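You operate a simulated robot arm through the tools that you are given. There is no shell and no other tool.

You run a simulated two-armed robot. Do the job below in one go: nothing can be reset, and whatever is moved stays where it is left.

## Task
Turn the toe screw to 7, enter 7 and test the toe.
Fine: the ski on the beam; enter it on the terminal; the test must show GOOD; swing the toe arm in before the key, keep clear while it runs, park it afterwards.

It is judged by the outcome, as a careful person would: the job done as asked, and still so three seconds after it is handed in. It fails if anything else is knocked over, pushed out of place, dropped, spilled or broken.

## Robot
Two 7-joint arms with two-finger parallel grippers on one trunk that stands fixed in place. Base frame: the origin is at the foot of the trunk, x ahead of it, y to its left, z up. Readings come in m, degrees, newtons and seconds.
The left shoulder is at [0.05, 0.209, 1.221], the right one opposite. With the tool pointing down near the work surface each hand reaches from about 0.26 to 0.92 m from the base axis, measured 20 degrees to its own side. Payload 4.4 kg a hand.
The TCP of each hand is the grasp point between the finger pads, 0.023 m short of the fingertips. In the tool frame z runs along the fingers and y along their closing line. The gripper opens to 0.094 m. The fingers are 0.038 m wide and 0.01 m thick; the gripper's body (0.054 by 0.096 m) begins 0.039 m behind the TCP.
Orientation is told as [roll, pitch, yaw] about the base's x, y, z axes, in that order, counted from this pose: with the fingers straight down and closing along the base's y, the tool's x points along the base's -x, its y along +y and its z along -z.

## Interface
- The arms move only by the tool step_arm. It takes "left_series", "right_series" or both (then of equal length, played together; a hand with none holds still); each is a list of rows, each a list of 7 numbers: the finger opening in m, from 0 to 0.094, then the shift along the base's x, y, z in units of 20 mm (1.0 is 20 mm), then the turn, a rotation vector about the base's x, y, z in units of 6 degrees (1.0 is 6 degrees). In form: [[claw, tx, ty, tz, wx, wy, wz], ...]. A call has 1 to 20 rows; each row shifts and turns the commanded pose from where the row before left it. A call with a number of a shift or a turn outside -1 to 1 is refused whole. A row lasts 0.2 s, in which the tool goes at most 0.05 m and 8.6 degrees; a call with a longer step from one row to the next is refused whole, and so is a gripper value outside its range. Where a pose cannot be reached the arm comes as near as it can. A force on the tool above 40 N (or 10 N above the force at the start of the call, whichever is more), or a blocked arm, ends the call early, and 0.2 s more pass. Each finger travels about 0.108 m/s and halts on what it meets, pressing with about 23 N; the grip force reading is that of the motor and also rises with nothing between the fingers. The clock runs only during rows and for 0.2 s after the last one: add rows that do not move to give the fingers time. The reply holds the time, the measured pose of the TCP, the force on the tool along the base axes, the opening and the grip force, in the units named above and with some noise, with the torque about the TCP (base axes, N m) and any sound that the robot's microphone picked up.
- Cameras (640 x 400 px; columns grow to the right, rows downward): "scene" is now at [0.1558, -0.0246, 1.4417]; the picture's right is [-0.27, -0.96, 0.00], its down [-0.09, 0.02, -1.00] and it looks along [0.96, -0.27, -0.09] (base axes); focal length 214 px, centre (320, 200). "left" rides on the left gripper at [0.086, -0.016, -0.074] in its tool frame; the picture's right is [0.18, 0.98, 0.00], its down [-0.58, 0.11, -0.81] and it looks along [-0.79, 0.15, 0.59] (tool axes); focal length 243 px, centre (320, 200). "right" rides on the right gripper at [0.087, 0.016, -0.075] in its tool frame; the picture's right is [-0.18, 0.98, 0.00], its down [-0.58, -0.11, -0.81] and it looks along [-0.79, -0.15, 0.59] (tool axes); focal length 243 px, centre (320, 200). There is no depth. A picture from a camera that has moved, and an enlarged one, comes with that camera's place and axes in the base frame and with its lens.
- capture(camera): a new picture of that camera. It takes no simulated time.
- lift_body(by): slides the trunk up (or, below 0, down) by that many m; the arms and the scene camera ride with it, the base frame stays. It gives what a move gives, with no picture.
- aim_head(pan, tilt): turns the head with the scene camera to pan (to the left, within 80 degrees either way) and tilt (down, from -29 to 69), counted from straight ahead of the robot. It gives what a move gives.
- inspect(camera, box): a new picture of the part [left, top, right, bottom] of that camera's present view, enlarged. It takes no simulated time.
- job_done(): hands the job in; it is judged then, once.

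Nothing tells you positions but the pictures and the camera data. Unless the task says otherwise, let go and move clear before handing in.

The tools are called as a command line: name --argument value ..., lists and objects as JSON in quotes. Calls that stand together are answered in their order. step_arm: Moves the arms, as the interface text tells. Its arguments: {"type":"object","properties":{"left_series":{"type":"array","items":{"type":"array","items":{"type":"number"}}},"right_series":{"type":"array","items":{"type":"array","items":{"type":"number"}}}},"required":[]} The other tools are called the same way: lift_body (by) slides the trunk up or down; aim_head (pan, tilt) turns the head that bears the scene camera; capture (camera) takes a picture; inspect (camera, box) takes an enlarged picture of a part of a camera's view; job_done () hands the job in.

At the start:

```text
time_s: 0.0
left_ee_pos: [0.577, 0.1253, 1.543]
left_tool_rot: [0.0, 0.0, 0.0]
left_wrist_force: [0.4, -0.8, -0.7]
left_wrist_torque: [-0.04, -0.02, -0.01]
left_gripper_width: 0.0941
left_grip_force: 0.0
right_ee_pos: [0.3823, -0.2028, 1.5695]
right_tool_rot: [0.2, 0.2, -0.1]
right_wrist_force: [0.1, 0.7, -0.1]
right_wrist_torque: [0.02, -0.03, -0.01]
right_gripper_width: 0.0937
right_grip_force: 0.0
trunk travel left (down, up): [-0.3, 0.263]
head pan, tilt: [-15.8, 5.2]
```

scene: 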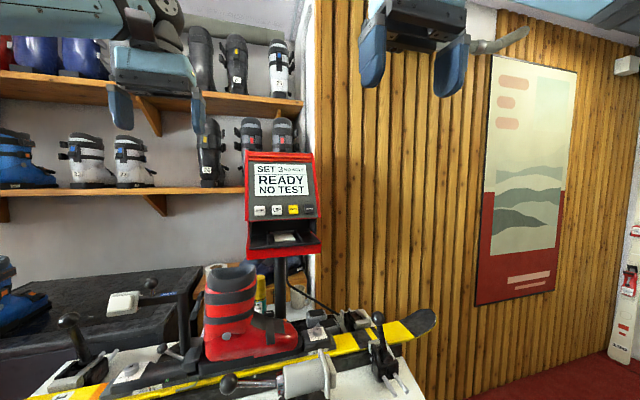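
right: 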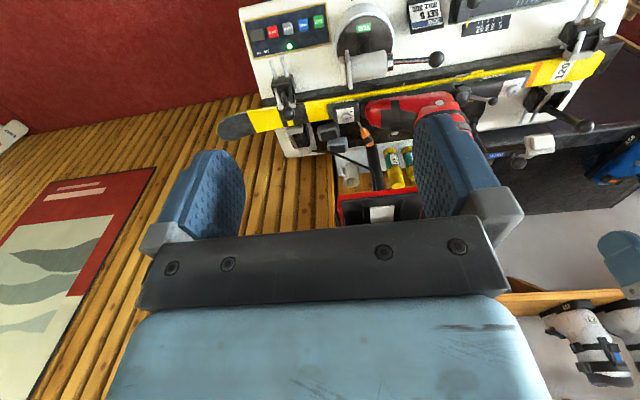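
left: 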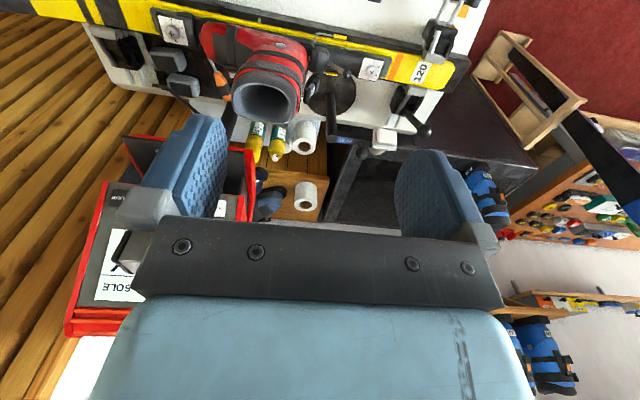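

I see a ski-binding test bench with a ski, a red boot in the binding, and a red terminal behind it. I'll look at it more closely before moving anything.

aim_head --pan -5 --tilt 40

capture --camera "scene"

inspect --camera "right" --box '[220, 0, 540, 200]'

inspect --camera "left" --box '[80, 0, 480, 250]'

```text
time_s: 1.0
left_ee_pos: [0.5765, 0.1252, 1.544]
left_tool_rot: [0.0, 0.0, 0.0]
left_wrist_force: [0.5, 0.6, 0.5]
left_wrist_torque: [0.01, -0.1, 0.0]
left_gripper_width: 0.0939
left_grip_force: 0.2
right_ee_pos: [0.3811, -0.203, 1.568]
right_tool_rot: [0.1, 0.1, -0.1]
right_wrist_force: [-0.3, -0.1, -0.3]
right_wrist_torque: [0.03, 0.03, 0.02]
right_gripper_width: 0.0938
right_grip_force: 0.0
trunk travel left (down, up): [-0.3, 0.263]
head pan, tilt: [-5.0, 40.0]
```

```text
taken
camera scene: at [0.1521, -0.007, 1.3864], right [-0.09, -1.0, 0.0], down [-0.64, 0.06, -0.77], along [0.76, -0.07, -0.64], focal length 214 px, centre (320, 200)
```

scene: 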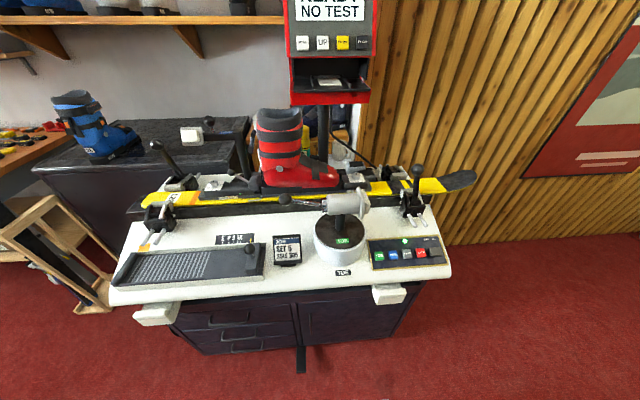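

```text
2.00 times, centred on (380, 100) of right
camera zoom: at [0.2954, -0.1867, 1.6439], right [0.19, 0.98, 0.0], down [0.58, -0.11, 0.81], along [0.79, -0.15, -0.59], focal length 485 px, centre (200, 400)
```

zoom: 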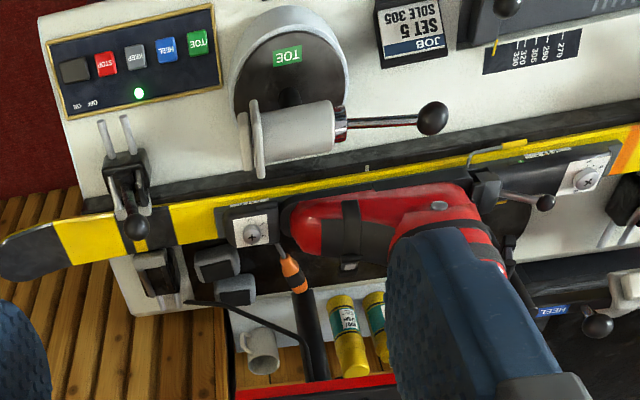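

```text
1.60 times, centred on (280, 125) of left
camera zoom: at [0.491, 0.1097, 1.6178], right [-0.18, 0.98, 0.0], down [0.58, 0.11, 0.81], along [0.79, 0.15, -0.59], focal length 388 px, centre (384, 320)
```

zoom: 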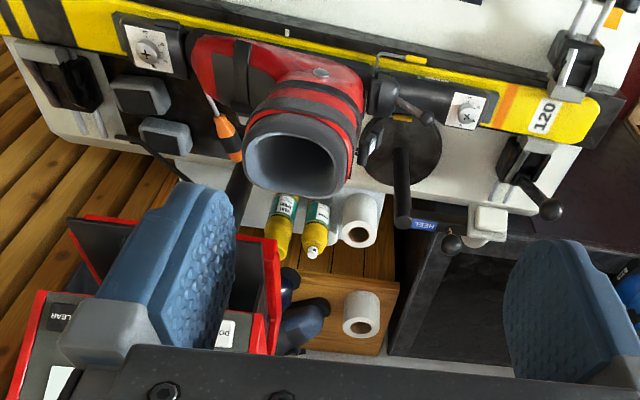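

The bench holds the ski with clamps, with toe and heel pieces, a "TOE" arm with a handle, a button panel and a job card "SET 5 / SOLE 305". I'll zoom into each part.

inspect --camera "scene" --box '[260, 160, 460, 285]'

inspect --camera "scene" --box '[100, 130, 300, 255]'

inspect --camera "scene" --box '[280, 0, 390, 110]'

inspect --camera "scene" --box '[230, 100, 390, 200]'

inspect --camera "scene" --box '[200, 220, 320, 295]'

inspect --camera "scene" --box '[360, 220, 460, 282]'

aim_head --pan -10 --tilt 15

inspect --camera "scene" --box '[220, 60, 380, 220]'

```text
3.20 times, centred on (360, 222) of scene
camera zoom: at [0.1521, -0.007, 1.3864], right [-0.09, -1.0, 0.0], down [-0.64, 0.06, -0.77], along [0.76, -0.07, -0.64], focal length 686 px, centre (192, 128)
```

zoom: 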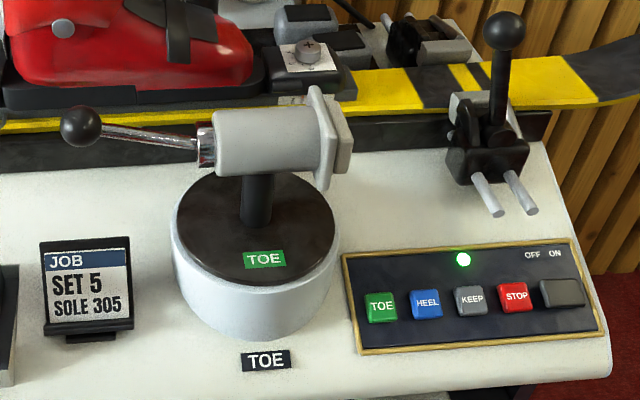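

```text
3.20 times, centred on (200, 192) of scene
camera zoom: at [0.1521, -0.007, 1.3864], right [-0.09, -1.0, 0.0], down [-0.64, 0.06, -0.77], along [0.76, -0.07, -0.64], focal length 686 px, centre (704, 224)
```

zoom: 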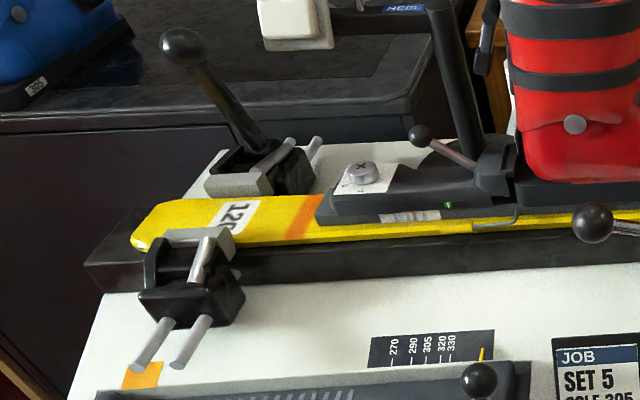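

```text
3.64 times, centred on (335, 55) of scene
camera zoom: at [0.1521, -0.007, 1.3864], right [-0.09, -1.0, 0.0], down [-0.64, 0.06, -0.77], along [0.76, -0.07, -0.64], focal length 780 px, centre (266, 727)
```

zoom: 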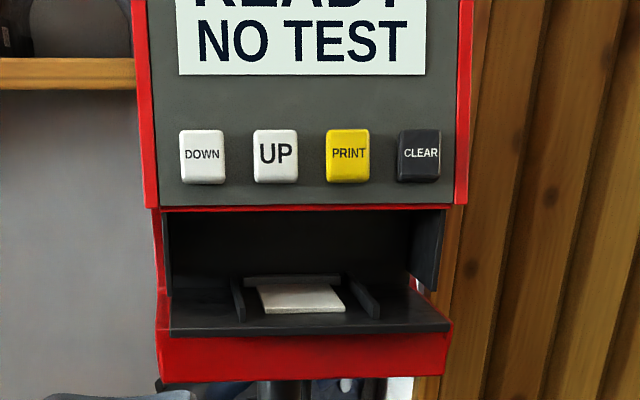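

```text
4.00 times, centred on (310, 150) of scene
camera zoom: at [0.1521, -0.007, 1.3864], right [-0.09, -1.0, 0.0], down [-0.64, 0.06, -0.77], along [0.76, -0.07, -0.64], focal length 858 px, centre (360, 400)
```

zoom: 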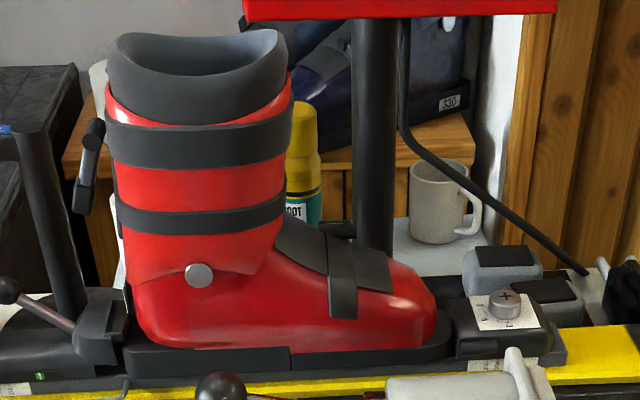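

```text
5.33 times, centred on (260, 258) of scene
camera zoom: at [0.1521, -0.007, 1.3864], right [-0.09, -1.0, 0.0], down [-0.64, 0.06, -0.77], along [0.76, -0.07, -0.64], focal length 1144 px, centre (640, -107)
```

zoom: 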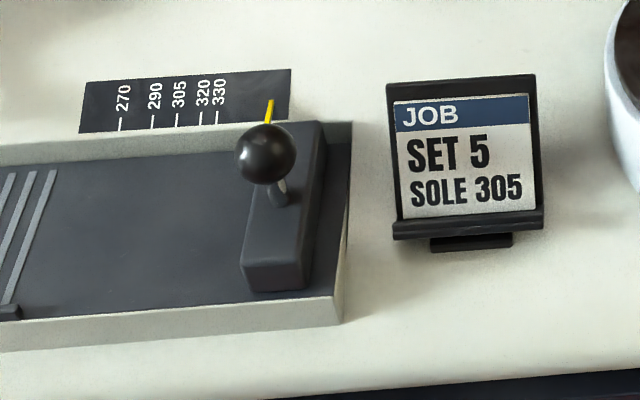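

```text
6.40 times, centred on (410, 251) of scene
camera zoom: at [0.1521, -0.007, 1.3864], right [-0.09, -1.0, 0.0], down [-0.64, 0.06, -0.77], along [0.76, -0.07, -0.64], focal length 1373 px, centre (-256, -126)
```

zoom: 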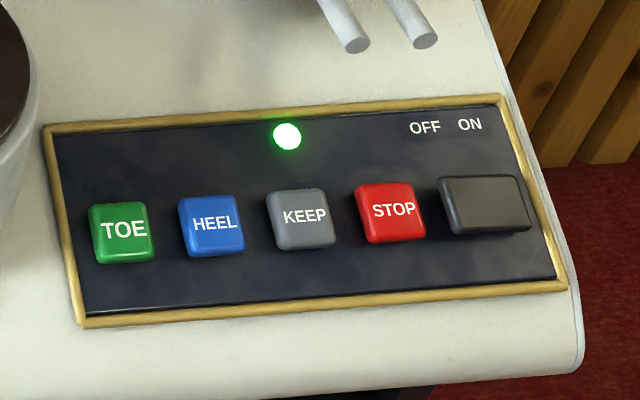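

```text
time_s: 1.9
left_ee_pos: [0.577, 0.125, 1.5435]
left_tool_rot: [0.0, 0.0, 0.0]
left_wrist_force: [-0.1, -0.3, -0.2]
left_wrist_torque: [0.02, 0.03, 0.02]
left_gripper_width: 0.094
left_grip_force: 0.1
right_ee_pos: [0.3819, -0.2018, 1.5692]
right_tool_rot: [0.2, 0.1, -0.1]
right_wrist_force: [0.3, -0.5, -0.7]
right_wrist_torque: [0.02, -0.02, -0.03]
right_gripper_width: 0.0937
right_grip_force: 0.1
trunk travel left (down, up): [-0.3, 0.263]
head pan, tilt: [-10.0, 15.0]
```

```text
2.50 times, centred on (300, 140) of scene
camera zoom: at [0.1594, -0.0158, 1.4258], right [-0.17, -0.98, 0.0], down [-0.26, 0.05, -0.97], along [0.95, -0.17, -0.26], focal length 536 px, centre (370, 350)
```

zoom: 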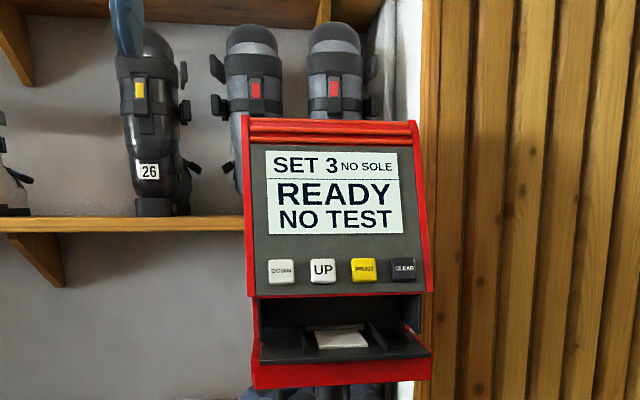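

Triangulated: toe screw at about (0.78, -0.19, 0.96), toe arm post at (0.61, -0.11), its ball handle at (0.63, 0.05, 0.99), and the terminal UP key at (0.94, -0.08, 1.34). The terminal is at SET 3. I'll lower the right hand to get a close view of the toe screw and arm.

step_arm --right_series '[[0.094, 0, 0, -1, 0, 0, 0], [0.094, 0, 0, -1, 0, 0, 0], [0.094, 0, 0, -1, 0, 0, 0], [0.094, 0, 0, -1, 0, 0, 0], [0.094, 0, 0, -1, 0, 0, 0], [0.094, 0, 0, -1, 0, 0, 0], [0.094, 0, 0, -1, 0, 0, 0], [0.094, 0, 0, -1, 0, 0, 0], [0.094, 0, 0, -1, 0, 0, 0], [0.094, 0, 0, -1, 0, 0, 0], [0.094, 0, 0, -1, 0, 0, 0], [0.094, 0, 0, -1, 0, 0, 0]]'

capture --camera "right"

aim_head --pan -10 --tilt 35

capture --camera "scene"

```text
time_s: 4.5
left_ee_pos: [0.5764, 0.1239, 1.5437]
left_tool_rot: [0.1, 0.0, 0.0]
left_wrist_force: [-0.9, 0.0, 0.3]
left_wrist_torque: [0.0, 0.02, -0.05]
left_gripper_width: 0.0938
left_grip_force: 0.1
right_ee_pos: [0.3835, -0.2037, 1.3292]
right_tool_rot: [0.1, -0.1, -0.2]
right_wrist_force: [0.2, 0.7, 0.4]
right_wrist_torque: [-0.05, 0.02, -0.02]
right_gripper_width: 0.0939
right_grip_force: 0.0
trunk travel left (down, up): [-0.3, 0.263]
head pan, tilt: [-10.0, 15.0]
```

```text
taken
camera right: at [0.2964, -0.1873, 1.4034], right [0.19, 0.98, 0.0], down [0.58, -0.11, 0.81], along [0.79, -0.15, -0.59], focal length 243 px, centre (320, 200)
```

right: 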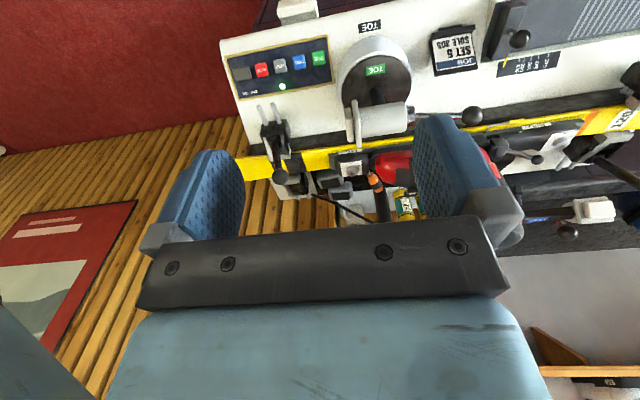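

```text
time_s: 5.3
left_ee_pos: [0.5771, 0.1252, 1.5433]
left_tool_rot: [0.0, 0.0, 0.0]
left_wrist_force: [1.4, 0.5, 0.7]
left_wrist_torque: [-0.04, -0.02, 0.0]
left_gripper_width: 0.0941
left_grip_force: 0.0
right_ee_pos: [0.3815, -0.2044, 1.3289]
right_tool_rot: [0.2, 0.0, -0.1]
right_wrist_force: [-0.2, 0.2, -0.4]
right_wrist_torque: [0.01, 0.03, -0.02]
right_gripper_width: 0.094
right_grip_force: 0.0
trunk travel left (down, up): [-0.3, 0.263]
head pan, tilt: [-10.0, 35.0]
```

```text
taken
camera scene: at [0.1541, -0.0148, 1.3939], right [-0.17, -0.98, 0.0], down [-0.56, 0.1, -0.82], along [0.81, -0.14, -0.57], focal length 214 px, centre (320, 200)
```

scene: 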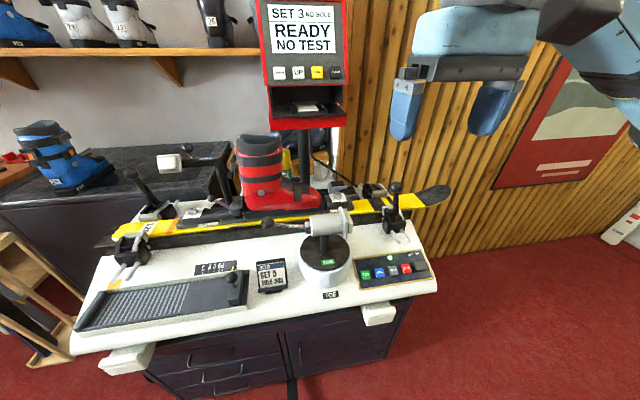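

I'll move the right hand nearer the toe piece, staying well above it, for a close view.

step_arm --right_series '[[0.094, 1, 0, -0.5, 0, 0, 0], [0.094, 1, 0, -0.5, 0, 0, 0], [0.094, 1, 0, -0.5, 0, 0, 0], [0.094, 1, 0, -0.5, 0, 0, 0], [0.094, 1, 0, -0.5, 0, 0, 0], [0.094, 1, 0, -0.5, 0, 0, 0], [0.094, 1, 0, -0.5, 0, 0, 0], [0.094, 1, 0, -0.5, 0, 0, 0], [0.094, 1, 0, -0.5, 0, 0, 0], [0.094, 1, 0, -0.5, 0, 0, 0], [0.094, 1, 0, -0.5, 0, 0, 0], [0.094, 1, 0, -0.5, 0, 0, 0], [0.094, 1, 0, -0.5, 0, 0, 0], [0.094, 1, 0, -0.5, 0, 0, 0], [0.094, 1, 0, -0.5, 0, 0, 0]]'

capture --camera "right"

capture --camera "scene"

```text
time_s: 8.5
left_ee_pos: [0.5765, 0.1247, 1.5431]
left_tool_rot: [0.0, 0.0, 0.0]
left_wrist_force: [0.3, 0.2, 0.1]
left_wrist_torque: [-0.01, 0.0, 0.05]
left_gripper_width: 0.0939
left_grip_force: 0.1
right_ee_pos: [0.6831, -0.2038, 1.1775]
right_tool_rot: [0.0, 0.0, -0.1]
right_wrist_force: [0.2, 0.6, 0.4]
right_wrist_torque: [-0.01, -0.05, 0.03]
right_gripper_width: 0.094
right_grip_force: 0.1
trunk travel left (down, up): [-0.3, 0.263]
head pan, tilt: [-10.0, 35.0]
```

```text
taken
camera right: at [0.5963, -0.1872, 1.2534], right [0.19, 0.98, 0.0], down [0.58, -0.11, 0.81], along [0.79, -0.15, -0.59], focal length 243 px, centre (320, 200)
```

right: 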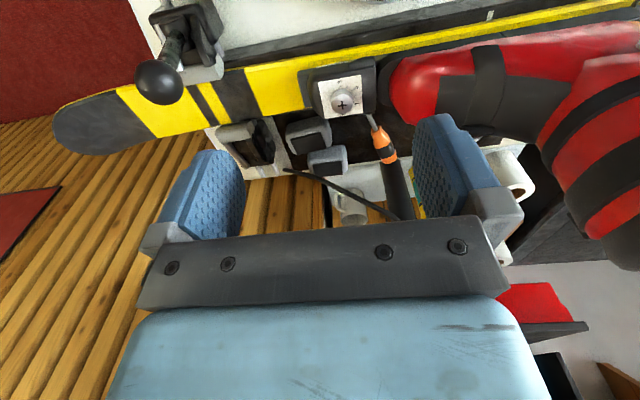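

```text
taken
camera scene: at [0.1547, -0.0148, 1.3937], right [-0.17, -0.98, 0.0], down [-0.57, 0.1, -0.82], along [0.81, -0.14, -0.57], focal length 214 px, centre (320, 200)
```

scene: 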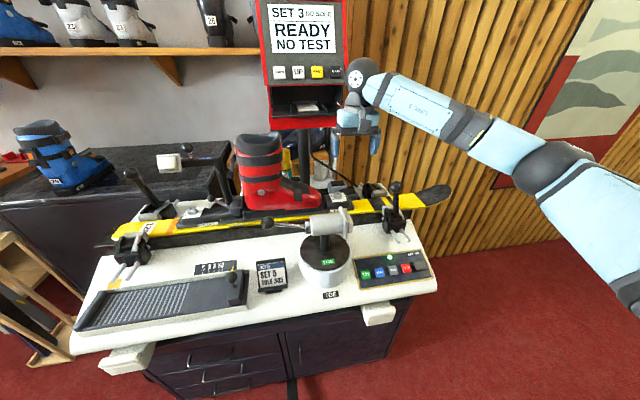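

inspect --camera "right" --box '[300, 60, 390, 130]'

inspect --camera "scene" --box '[300, 170, 380, 220]'

```text
5.71 times, centred on (345, 95) of right
camera zoom: at [0.5963, -0.1872, 1.2534], right [0.19, 0.98, 0.0], down [0.58, -0.11, 0.81], along [0.79, -0.15, -0.59], focal length 1386 px, centre (177, 800)
```

zoom: 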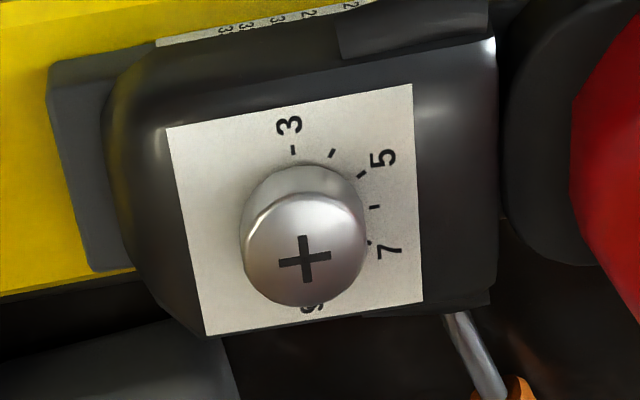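

```text
8.00 times, centred on (340, 195) of scene
camera zoom: at [0.1547, -0.0148, 1.3937], right [-0.17, -0.98, 0.0], down [-0.57, 0.1, -0.82], along [0.81, -0.14, -0.57], focal length 1716 px, centre (160, 240)
```

zoom: 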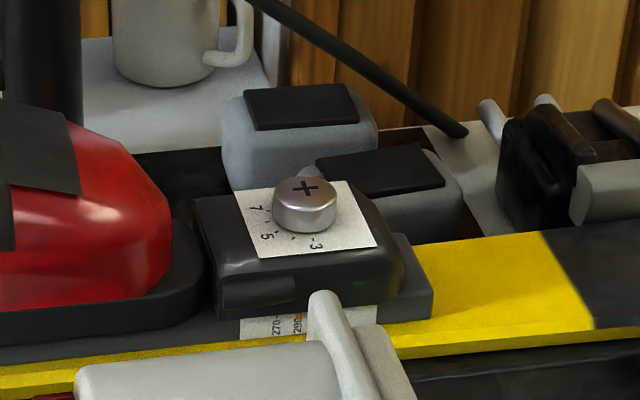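

inspect --camera "right" --box '[325, 75, 365, 115]'

inspect --camera "scene" --box '[325, 185, 350, 203]'

inspect --camera "left" --box '[150, 10, 200, 50]'

```text
10.00 times, centred on (345, 95) of right
camera zoom: at [0.5963, -0.1872, 1.2534], right [0.19, 0.98, 0.0], down [0.58, -0.11, 0.81], along [0.79, -0.15, -0.59], focal length 2426 px, centre (70, 1250)
```

zoom: 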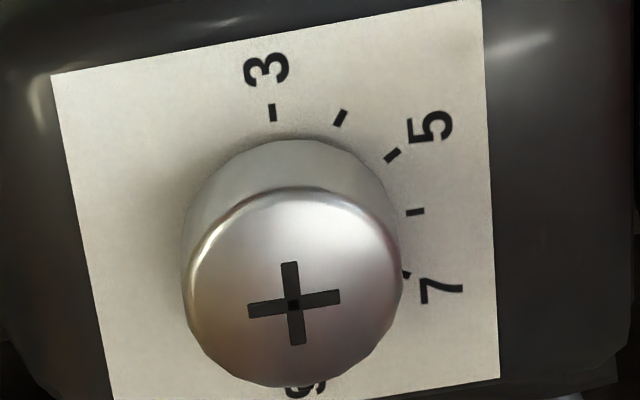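

```text
16.00 times, centred on (338, 194) of scene
camera zoom: at [0.1547, -0.0148, 1.3937], right [-0.17, -0.98, 0.0], down [-0.57, 0.1, -0.82], along [0.81, -0.14, -0.57], focal length 3432 px, centre (40, 296)
```

zoom: 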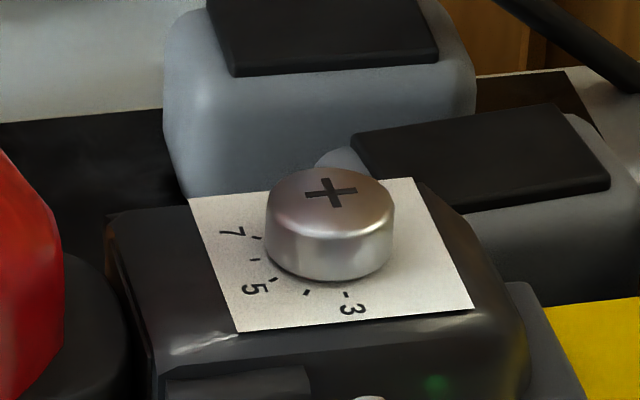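

```text
10.00 times, centred on (175, 30) of left
camera zoom: at [0.4918, 0.1099, 1.6175], right [-0.18, 0.98, 0.0], down [0.58, 0.11, 0.81], along [0.79, 0.15, -0.59], focal length 2426 px, centre (1770, 1900)
```

zoom: 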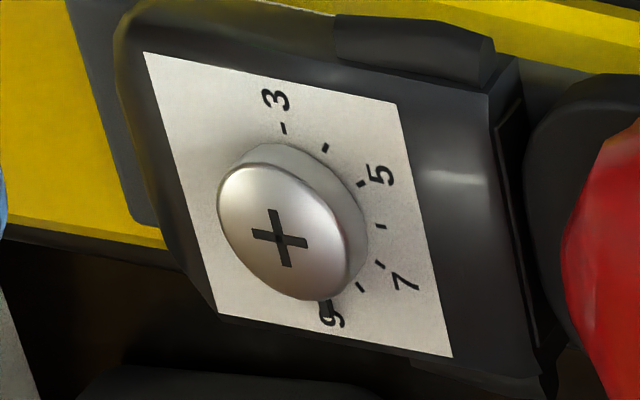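

The dial reads 3 (nearest the robot) round to 7 and 9, but the knob's pointer isn't visible from here. I'll yaw the right hand and move it to the -y side for another angle.

step_arm --right_series '[[0.094, 0, -1, 0, 0, 0, 1], [0.094, 0, -1, 0, 0, 0, 1], [0.094, 0, -1, 0, 0, 0, 1], [0.094, 0, -0.8, 0, 0, 0, 1], [0.094, 0.4, 0, 0, 0, 0, 1], [0.094, 0.4, 0, 0, 0, 0, 1], [0.094, 0.4, 0, 0, 0, 0, 1], [0.094, 0.4, 0, 0, 0, 0, 1], [0.094, 0.4, 0, 0, 0, 0, 1], [0.094, 0.4, 0, 0, 0, 0, 1], [0.094, 0.4, 0, 0, 0, 0, 1], [0.094, 0.4, 0, 0, 0, 0, 1], [0.094, 0.4, 0, 0, 0, 0, 1], [0.094, 0.4, 0, 0, 0, 0, 1]]'

capture --camera "right"

capture --camera "scene"

```text
time_s: 11.5
left_ee_pos: [0.5756, 0.1246, 1.5437]
left_tool_rot: [0.0, 0.0, 0.0]
left_wrist_force: [-0.4, 0.6, -0.7]
left_wrist_torque: [0.02, -0.01, 0.0]
left_gripper_width: 0.0941
left_grip_force: 0.1
right_ee_pos: [0.6938, -0.2786, 1.1802]
right_tool_rot: [0.1, 0.1, 32.9]
right_wrist_force: [-0.3, -1.0, 0.4]
right_wrist_torque: [-0.01, 0.0, 0.03]
right_gripper_width: 0.0939
right_grip_force: 0.0
right hand out of reach, approached as far as the arm can: row 6, 7, 8, 9, 10, 11, 12, 13, 14
trunk travel left (down, up): [-0.3, 0.263]
head pan, tilt: [-10.0, 35.0]
```

```text
taken
camera right: at [0.6123, -0.3127, 1.2541], right [-0.38, 0.93, 0.0], down [0.55, 0.22, 0.81], along [0.75, 0.31, -0.59], focal length 243 px, centre (320, 200)
```

right: 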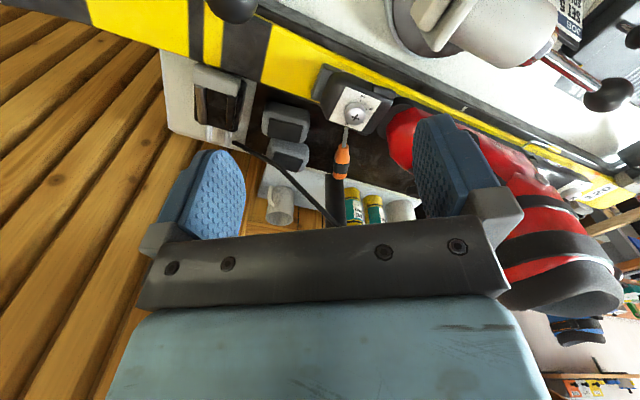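

```text
taken
camera scene: at [0.1541, -0.0149, 1.3938], right [-0.17, -0.98, 0.0], down [-0.56, 0.1, -0.82], along [0.81, -0.14, -0.57], focal length 214 px, centre (320, 200)
```

scene: 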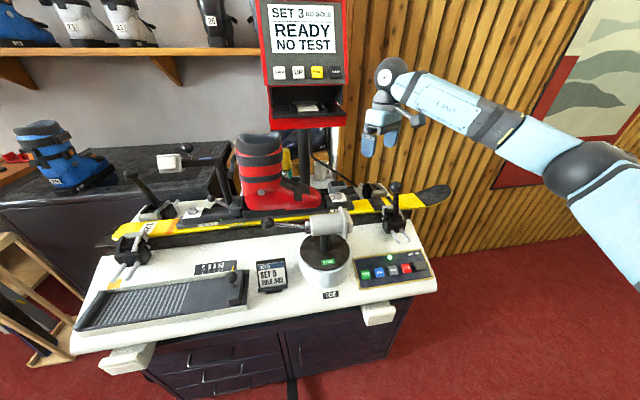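

inspect --camera "right" --box '[330, 85, 380, 135]'

```text
8.00 times, centred on (355, 110) of right
camera zoom: at [0.6123, -0.3127, 1.2541], right [-0.38, 0.93, 0.0], down [0.55, 0.22, 0.81], along [0.75, 0.31, -0.59], focal length 1941 px, centre (40, 920)
```

zoom: 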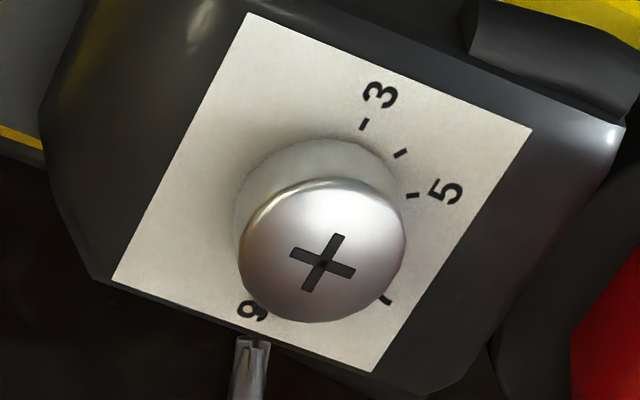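

inspect --camera "left" --box '[166, 22, 186, 42]'

inspect --camera "left" --box '[330, 30, 420, 90]'

inspect --camera "right" --box '[260, 120, 400, 220]'

```text
16.00 times, centred on (176, 32) of left
camera zoom: at [0.491, 0.1097, 1.6179], right [-0.18, 0.98, 0.0], down [0.58, 0.11, 0.81], along [0.79, 0.15, -0.59], focal length 3882 px, centre (2624, 2888)
```

zoom: 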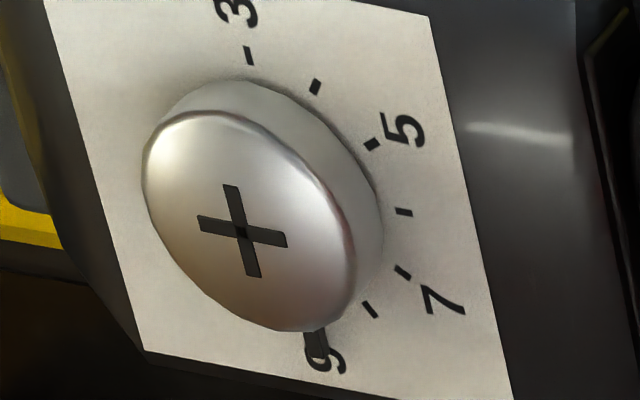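

```text
6.67 times, centred on (375, 60) of left
camera zoom: at [0.491, 0.1097, 1.6179], right [-0.18, 0.98, 0.0], down [0.58, 0.11, 0.81], along [0.79, 0.15, -0.59], focal length 1618 px, centre (-47, 1133)
```

zoom: 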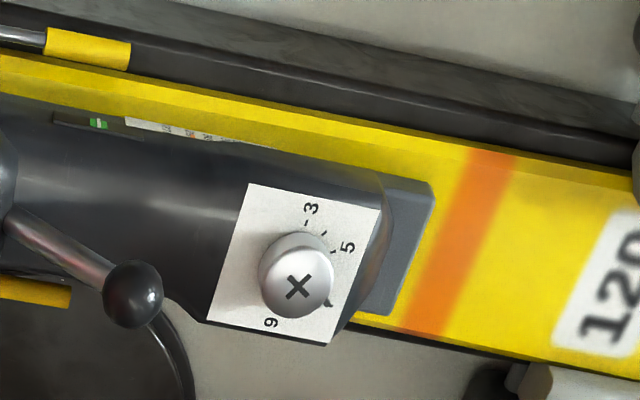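

```text
4.00 times, centred on (330, 170) of right
camera zoom: at [0.6123, -0.3127, 1.2541], right [-0.38, 0.93, 0.0], down [0.55, 0.22, 0.81], along [0.75, 0.31, -0.59], focal length 970 px, centre (280, 320)
```

zoom: 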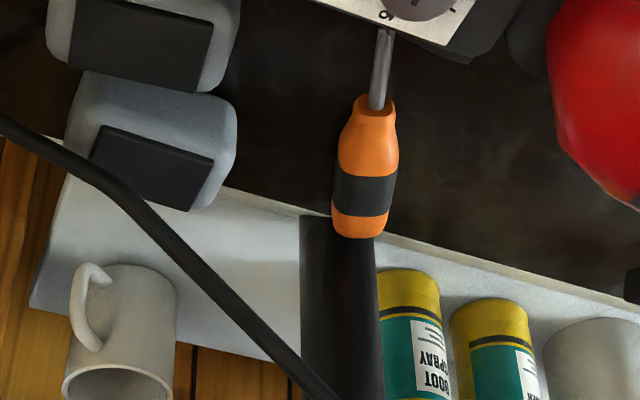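

The knob's pointer seems hidden on the far side (near 9). I'll raise the right hand high and pitch it so its camera looks almost straight down on the dial.

step_arm --right_series '[[0.094, -0.5, 0.3, 1, 0, 0, -1], [0.094, -0.5, 0.3, 1, 0, 0, -1], [0.094, -0.5, 0.3, 1, 0, 0, -1], [0.094, -0.5, 0.3, 1, 0, 0, -1], [0.094, -0.5, 0.3, 1, 0, 0, -1], [0.094, 0, 0.3, 1, 0, 0, -0.5], [0.094, 0, 0.3, 1, 0, 0, 0], [0.094, 0, 0.3, 1, 0, 0, 0], [0.094, 0, 0.3, 1, 0, 0, 0], [0.094, 0, 0.3, 1, 0, 0, 0], [0.094, 0, 0.3, 1, 0, 0, 0], [0.094, 0, 0.3, 1, 0, 0, 0], [0.094, 0, 0.3, 1, 0, 0, 0]]'

capture --camera "right"

capture --camera "scene"

```text
time_s: 14.3
left_ee_pos: [0.5758, 0.1257, 1.5438]
left_tool_rot: [-0.1, -0.1, 0.0]
left_wrist_force: [-0.2, 0.1, 0.5]
left_wrist_torque: [0.02, -0.01, 0.0]
left_gripper_width: 0.0941
left_grip_force: 0.0
right_ee_pos: [0.6433, -0.2009, 1.44]
right_tool_rot: [0.0, 0.0, -0.1]
right_wrist_force: [-0.1, 0.1, -0.5]
right_wrist_torque: [0.0, -0.01, 0.04]
right_gripper_width: 0.0938
right_grip_force: 0.0
trunk travel left (down, up): [-0.3, 0.263]
head pan, tilt: [-10.0, 35.0]
```

```text
taken
camera right: at [0.5566, -0.1847, 1.5147], right [0.19, 0.98, 0.0], down [0.58, -0.11, 0.81], along [0.79, -0.15, -0.59], focal length 243 px, centre (320, 200)
```

right: 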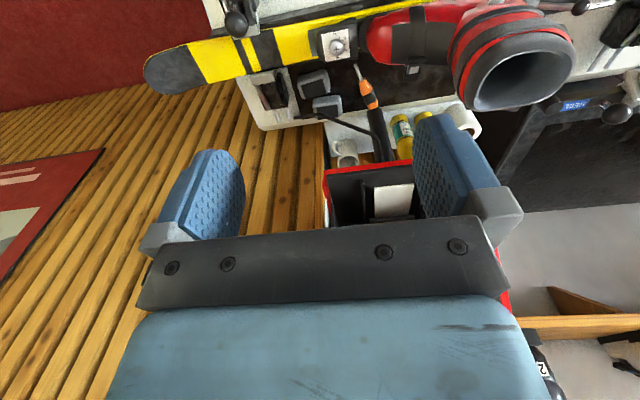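

```text
taken
camera scene: at [0.1534, -0.0141, 1.3939], right [-0.17, -0.98, 0.0], down [-0.56, 0.1, -0.82], along [0.81, -0.14, -0.57], focal length 214 px, centre (320, 200)
```

scene: 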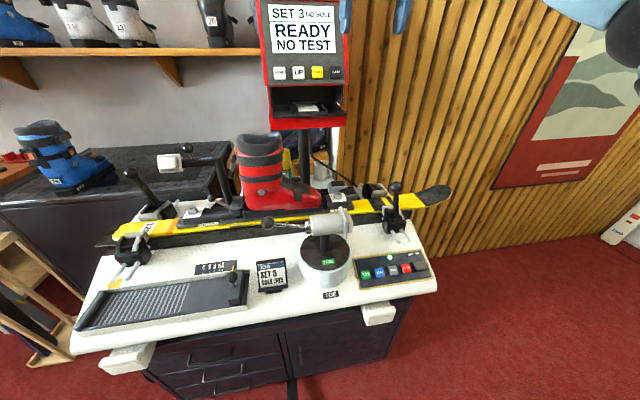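

inspect --camera "right" --box '[322, 31, 352, 61]'

step_arm --right_series '[[0.094, 0, 0, 0.5, 0, 1, 0], [0.094, 0, 0, 0.5, 0, 1, 0], [0.094, 0, 0, 0.5, 0, 1, 0], [0.094, 0.5, 0, 0.5, 0, 1, 0], [0.094, 0.5, 0, 0.5, 0, 1, 0], [0.094, 0.5, 0, 0.5, 0, 1, 0]]'

capture --camera "right"

```text
13.33 times, centred on (337, 46) of right
camera zoom: at [0.5566, -0.1847, 1.5147], right [0.19, 0.98, 0.0], down [0.58, -0.11, 0.81], along [0.79, -0.15, -0.59], focal length 3235 px, centre (93, 2253)
```

zoom: 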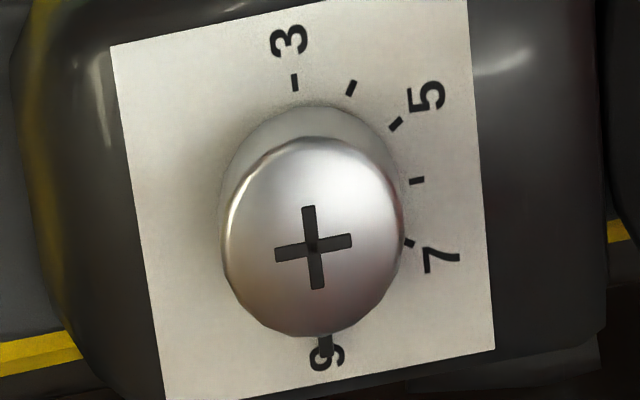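

```text
time_s: 15.7
left_ee_pos: [0.5777, 0.1253, 1.5427]
left_tool_rot: [0.1, 0.1, 0.0]
left_wrist_force: [0.0, -1.0, -0.2]
left_wrist_torque: [-0.01, -0.01, -0.01]
left_gripper_width: 0.0942
left_grip_force: 0.1
right_ee_pos: [0.5904, -0.2228, 1.3662]
right_tool_rot: [0.2, 35.7, -0.2]
right_wrist_force: [0.6, 0.3, -1.1]
right_wrist_torque: [-0.02, 0.0, 0.0]
right_gripper_width: 0.0939
right_grip_force: 0.1
right hand out of reach, approached as far as the arm can: row 3, 4, 5, 6
trunk travel left (down, up): [-0.3, 0.263]
head pan, tilt: [-10.0, 35.0]
```

```text
taken
camera right: at [0.5643, -0.2071, 1.478], right [0.15, 0.98, -0.1], down [0.94, -0.11, 0.31], along [0.3, -0.15, -0.94], focal length 243 px, centre (320, 200)
```

right: 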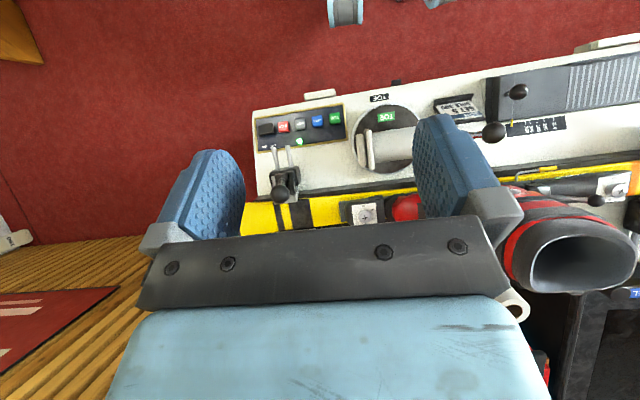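

The pointer now shows as a small bar on the +x side at 9, so going to 7 is about 60° counter-clockwise seen from above. I'll bring the right hand over the screw at (0.785, -0.190), yawed about -30°.

step_arm --right_series '[[0.094, 0, 0, 0, 0, -1, 0], [0.094, 0, 0, 0, 0, -1, 0], [0.094, 0, 0, 0, 0, -1, 0], [0.094, 0, 0, 0, 0, -1, 0], [0.094, 0, 0, 0, 0, -1, 0], [0.07, 0, 0, 0, 0, -0.95, 0], [0.06, 1, 0.2, -0.8, 0, 0, 0], [0.05, 1, 0.2, -1, 0, 0, 0], [0.05, 1, 0.2, -1, 0, 0, 0], [0.05, 1, 0.2, -1, 0, 0, 0], [0.05, 1, 0.2, -1, 0, 0, -1], [0.05, 1, 0.2, -1, 0, 0, -1], [0.05, 1, 0.2, -1, 0, 0, -1], [0.05, 1, 0.2, -1, 0, 0, -1], [0.05, 1, 0, -1, 0, 0, -1], [0.05, 0.7, 0, -1, 0, 0, 0]]'

capture --camera "right"

capture --camera "scene"

```text
time_s: 19.1
left_ee_pos: [0.5764, 0.1248, 1.5429]
left_tool_rot: [0.1, 0.0, 0.0]
left_wrist_force: [0.1, 1.3, 0.3]
left_wrist_torque: [-0.02, 0.0, 0.01]
left_gripper_width: 0.0941
left_grip_force: 0.0
right_ee_pos: [0.785, -0.191, 1.1705]
right_tool_rot: [0.2, 0.5, -30.1]
right_wrist_force: [0.3, 0.9, 0.8]
right_wrist_torque: [0.02, 0.03, 0.01]
right_gripper_width: 0.0501
right_grip_force: 0.0
trunk travel left (down, up): [-0.3, 0.263]
head pan, tilt: [-10.0, 35.0]
```

```text
taken
camera right: at [0.7189, -0.1337, 1.2457], right [0.65, 0.76, 0.0], down [0.45, -0.39, 0.8], along [0.61, -0.52, -0.6], focal length 243 px, centre (320, 200)
```

right: 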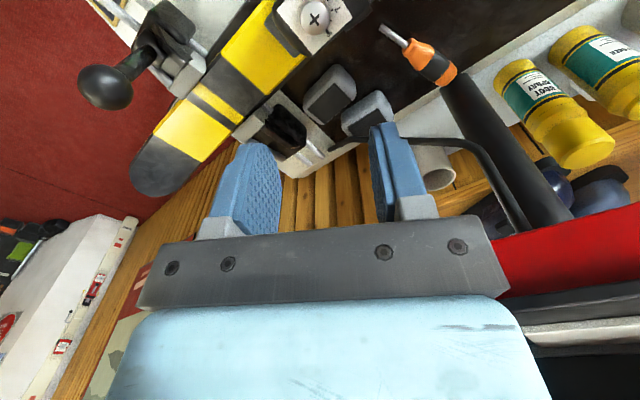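

```text
taken
camera scene: at [0.1548, -0.0148, 1.3938], right [-0.17, -0.98, 0.0], down [-0.57, 0.1, -0.82], along [0.81, -0.14, -0.57], focal length 214 px, centre (320, 200)
```

scene: 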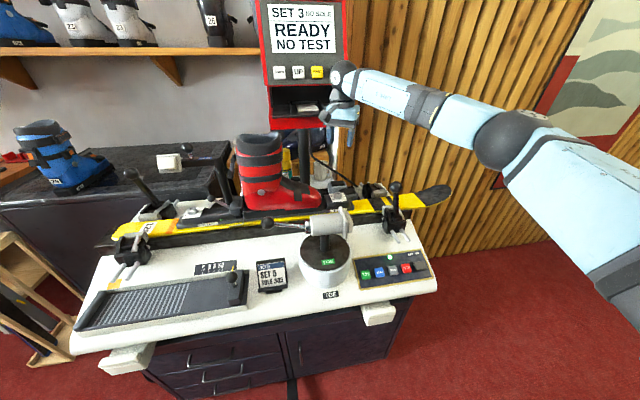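

inspect --camera "right" --box '[290, 0, 350, 40]'

inspect --camera "scene" --box '[300, 55, 400, 215]'

```text
10.00 times, centred on (320, 20) of right
camera zoom: at [0.7189, -0.1337, 1.2457], right [0.65, 0.76, 0.0], down [0.45, -0.39, 0.8], along [0.61, -0.52, -0.6], focal length 2426 px, centre (320, 2000)
```

zoom: 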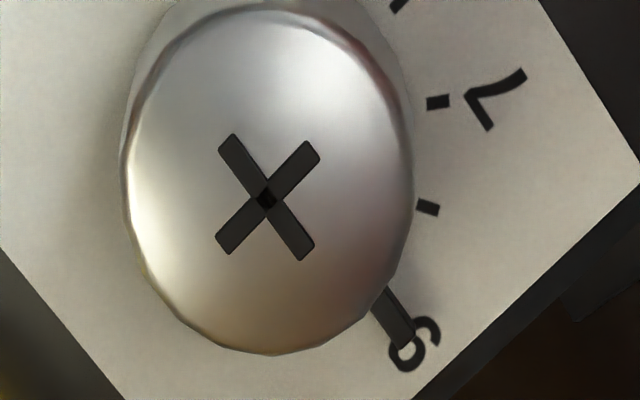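

```text
2.50 times, centred on (350, 135) of scene
camera zoom: at [0.1548, -0.0148, 1.3938], right [-0.17, -0.98, 0.0], down [-0.57, 0.1, -0.82], along [0.81, -0.14, -0.57], focal length 536 px, centre (245, 362)
```

zoom: 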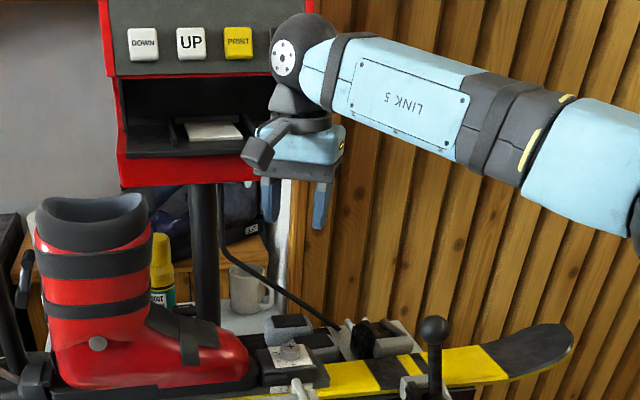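

The pointer is clearly at 9. I'll descend over the knob to just above the dial plate.

step_arm --right_series '[[0.05, 0, 0, -1, 0, 0, 0], [0.05, 0, 0, -1, 0, 0, 0], [0.05, 0, 0, -1, 0, 0, 0], [0.05, 0, 0, -1, 0, 0, 0], [0.05, 0, 0, -1, 0, 0, 0], [0.05, 0, 0, -1, 0, 0, 0], [0.05, 0, 0, -1, 0, 0, 0], [0.05, 0, 0, -1, 0, 0, 0], [0.05, 0, 0, -0.75, 0, 0, 0], [0.05, 0, 0, -0.25, 0, 0, 0]]'

inspect --camera "scene" --box '[300, 140, 390, 220]'

capture --camera "scene"

capture --camera "right"

```text
time_s: 21.3
left_ee_pos: [0.5762, 0.1243, 1.5433]
left_tool_rot: [0.0, 0.0, 0.0]
left_wrist_force: [-0.8, 0.2, 0.1]
left_wrist_torque: [0.01, -0.01, 0.0]
left_gripper_width: 0.094
left_grip_force: 0.0
right_ee_pos: [0.7851, -0.1909, 0.9918]
right_tool_rot: [-0.1, 0.3, -30.1]
right_wrist_force: [0.3, 0.3, 0.0]
right_wrist_torque: [-0.01, 0.02, -0.04]
right_gripper_width: 0.0502
right_grip_force: 0.1
trunk travel left (down, up): [-0.3, 0.263]
head pan, tilt: [-10.0, 35.0]
```

```text
5.00 times, centred on (345, 180) of scene
camera zoom: at [0.1541, -0.0148, 1.3939], right [-0.17, -0.98, 0.0], down [-0.56, 0.1, -0.82], along [0.81, -0.14, -0.57], focal length 1072 px, centre (195, 300)
```

zoom: 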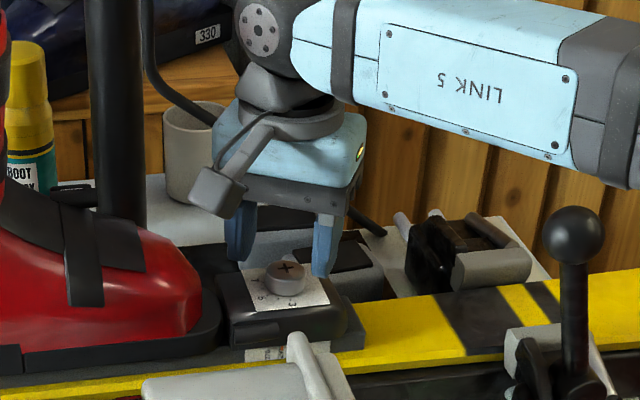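

```text
taken
camera scene: at [0.1541, -0.0148, 1.3939], right [-0.17, -0.98, 0.0], down [-0.56, 0.1, -0.82], along [0.81, -0.14, -0.57], focal length 214 px, centre (320, 200)
```

scene: 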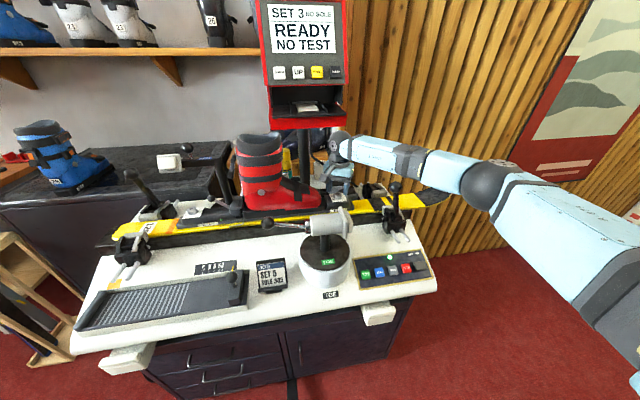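

```text
taken
camera right: at [0.7184, -0.1337, 1.0662], right [0.65, 0.76, 0.0], down [0.45, -0.39, 0.8], along [0.61, -0.52, -0.6], focal length 243 px, centre (320, 200)
```

right: 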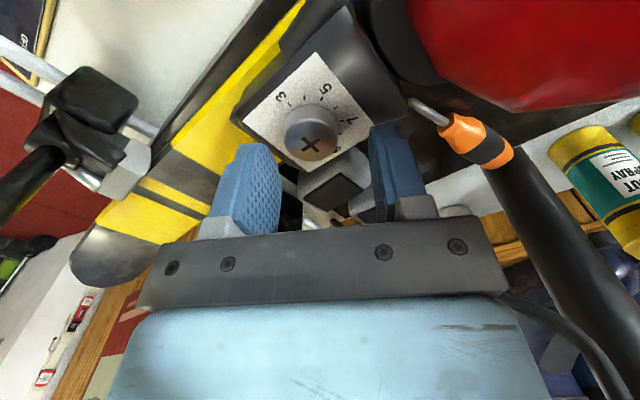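

step_arm --right_series '[[0.05, -0.2, -0.1, -0.3, 0, 0, 0], [0.05, 0, 0, -0.4, 0, 0, 0], [0.05, 0, 0, 0, 0, 0, 0]]'

inspect --camera "scene" --box '[315, 165, 365, 205]'

capture --camera "right"

```text
time_s: 22.1
left_ee_pos: [0.5762, 0.1241, 1.5429]
left_tool_rot: [0.1, -0.1, 0.0]
left_wrist_force: [0.2, 0.5, -0.3]
left_wrist_torque: [0.0, 0.02, -0.01]
left_gripper_width: 0.0938
left_grip_force: 0.0
right_ee_pos: [0.7815, -0.1932, 0.9775]
right_tool_rot: [0.1, 0.5, -30.1]
right_wrist_force: [1.0, 0.1, 0.5]
right_wrist_torque: [-0.02, 0.01, 0.03]
right_gripper_width: 0.0502
right_grip_force: 0.0
trunk travel left (down, up): [-0.3, 0.263]
head pan, tilt: [-10.0, 35.0]
```

```text
10.00 times, centred on (340, 185) of scene
camera zoom: at [0.154, -0.0149, 1.3939], right [-0.17, -0.98, 0.0], down [-0.56, 0.1, -0.82], along [0.81, -0.14, -0.57], focal length 2145 px, centre (120, 350)
```

zoom: 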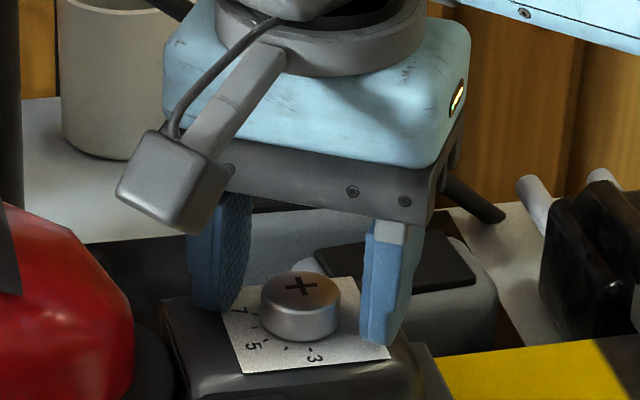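

```text
taken
camera right: at [0.7143, -0.1361, 1.0522], right [0.65, 0.76, 0.0], down [0.45, -0.39, 0.8], along [0.61, -0.52, -0.6], focal length 243 px, centre (320, 200)
```

right: 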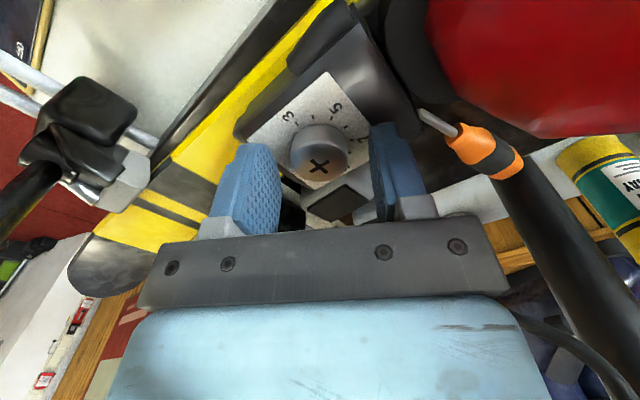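

step_arm --right_series '[[0.05, 0, 0, -0.2, 0, 0, 0], [0.05, 0, 0, -0.15, 0, 0, 0], [0.05, 0, 0, 0, 0, 0, 0]]'

inspect --camera "scene" --box '[315, 165, 365, 205]'

```text
time_s: 22.9
left_ee_pos: [0.5744, 0.1256, 1.5434]
left_tool_rot: [-0.1, 0.0, -0.1]
left_wrist_force: [0.2, -0.4, -0.1]
left_wrist_torque: [0.0, 0.02, 0.05]
left_gripper_width: 0.0939
left_grip_force: 0.1
right_ee_pos: [0.7816, -0.1943, 0.9746]
right_tool_rot: [0.2, 0.1, -30.1]
right_wrist_force: [10.7, -4.1, 24.1]
right_wrist_torque: [-0.72, -0.01, 0.36]
right_gripper_width: 0.0491
right_grip_force: 0.1
trunk travel left (down, up): [-0.3, 0.263]
head pan, tilt: [-10.0, 35.0]
```

```text
10.00 times, centred on (340, 185) of scene
camera zoom: at [0.1519, -0.0143, 1.3945], right [-0.17, -0.98, 0.0], down [-0.56, 0.1, -0.82], along [0.81, -0.14, -0.57], focal length 2145 px, centre (120, 350)
```

zoom: 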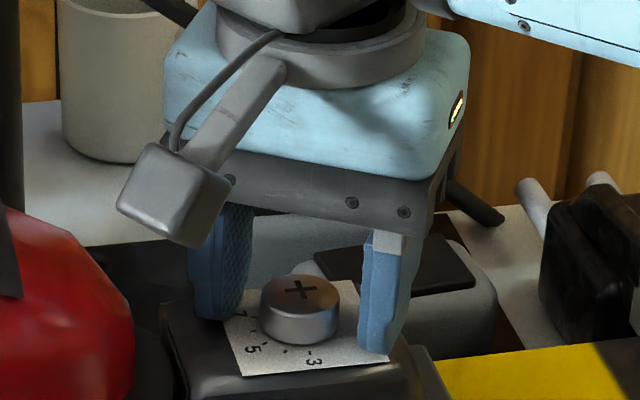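

Fingertips just touched the dial plate, so I'll back off slightly, then close on the knob.

step_arm --right_series '[[0.05, 0, 0, 0.3, 0, 0, 0], [0.05, 0, 0, 0, 0, 0, 0]]'

inspect --camera "scene" --box '[315, 165, 365, 205]'

```text
time_s: 23.5
left_ee_pos: [0.5771, 0.1252, 1.5432]
left_tool_rot: [0.0, 0.0, 0.0]
left_wrist_force: [0.2, 0.3, 0.3]
left_wrist_torque: [0.0, -0.03, 0.0]
left_gripper_width: 0.094
left_grip_force: 0.0
right_ee_pos: [0.7789, -0.1923, 0.9739]
right_tool_rot: [-0.1, 0.5, -30.1]
right_wrist_force: [-0.1, -1.1, 2.3]
right_wrist_torque: [0.02, -0.06, 0.01]
right_gripper_width: 0.0498
right_grip_force: 0.0
trunk travel left (down, up): [-0.3, 0.263]
head pan, tilt: [-10.0, 35.0]
```

```text
10.00 times, centred on (340, 185) of scene
camera zoom: at [0.1538, -0.0147, 1.3936], right [-0.17, -0.98, 0.0], down [-0.56, 0.1, -0.82], along [0.81, -0.14, -0.57], focal length 2145 px, centre (120, 350)
```

zoom: 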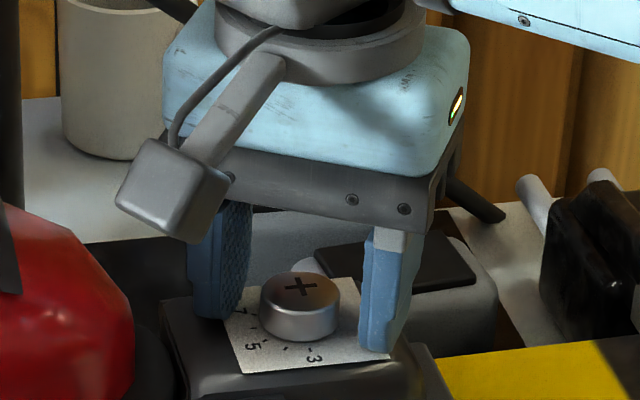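

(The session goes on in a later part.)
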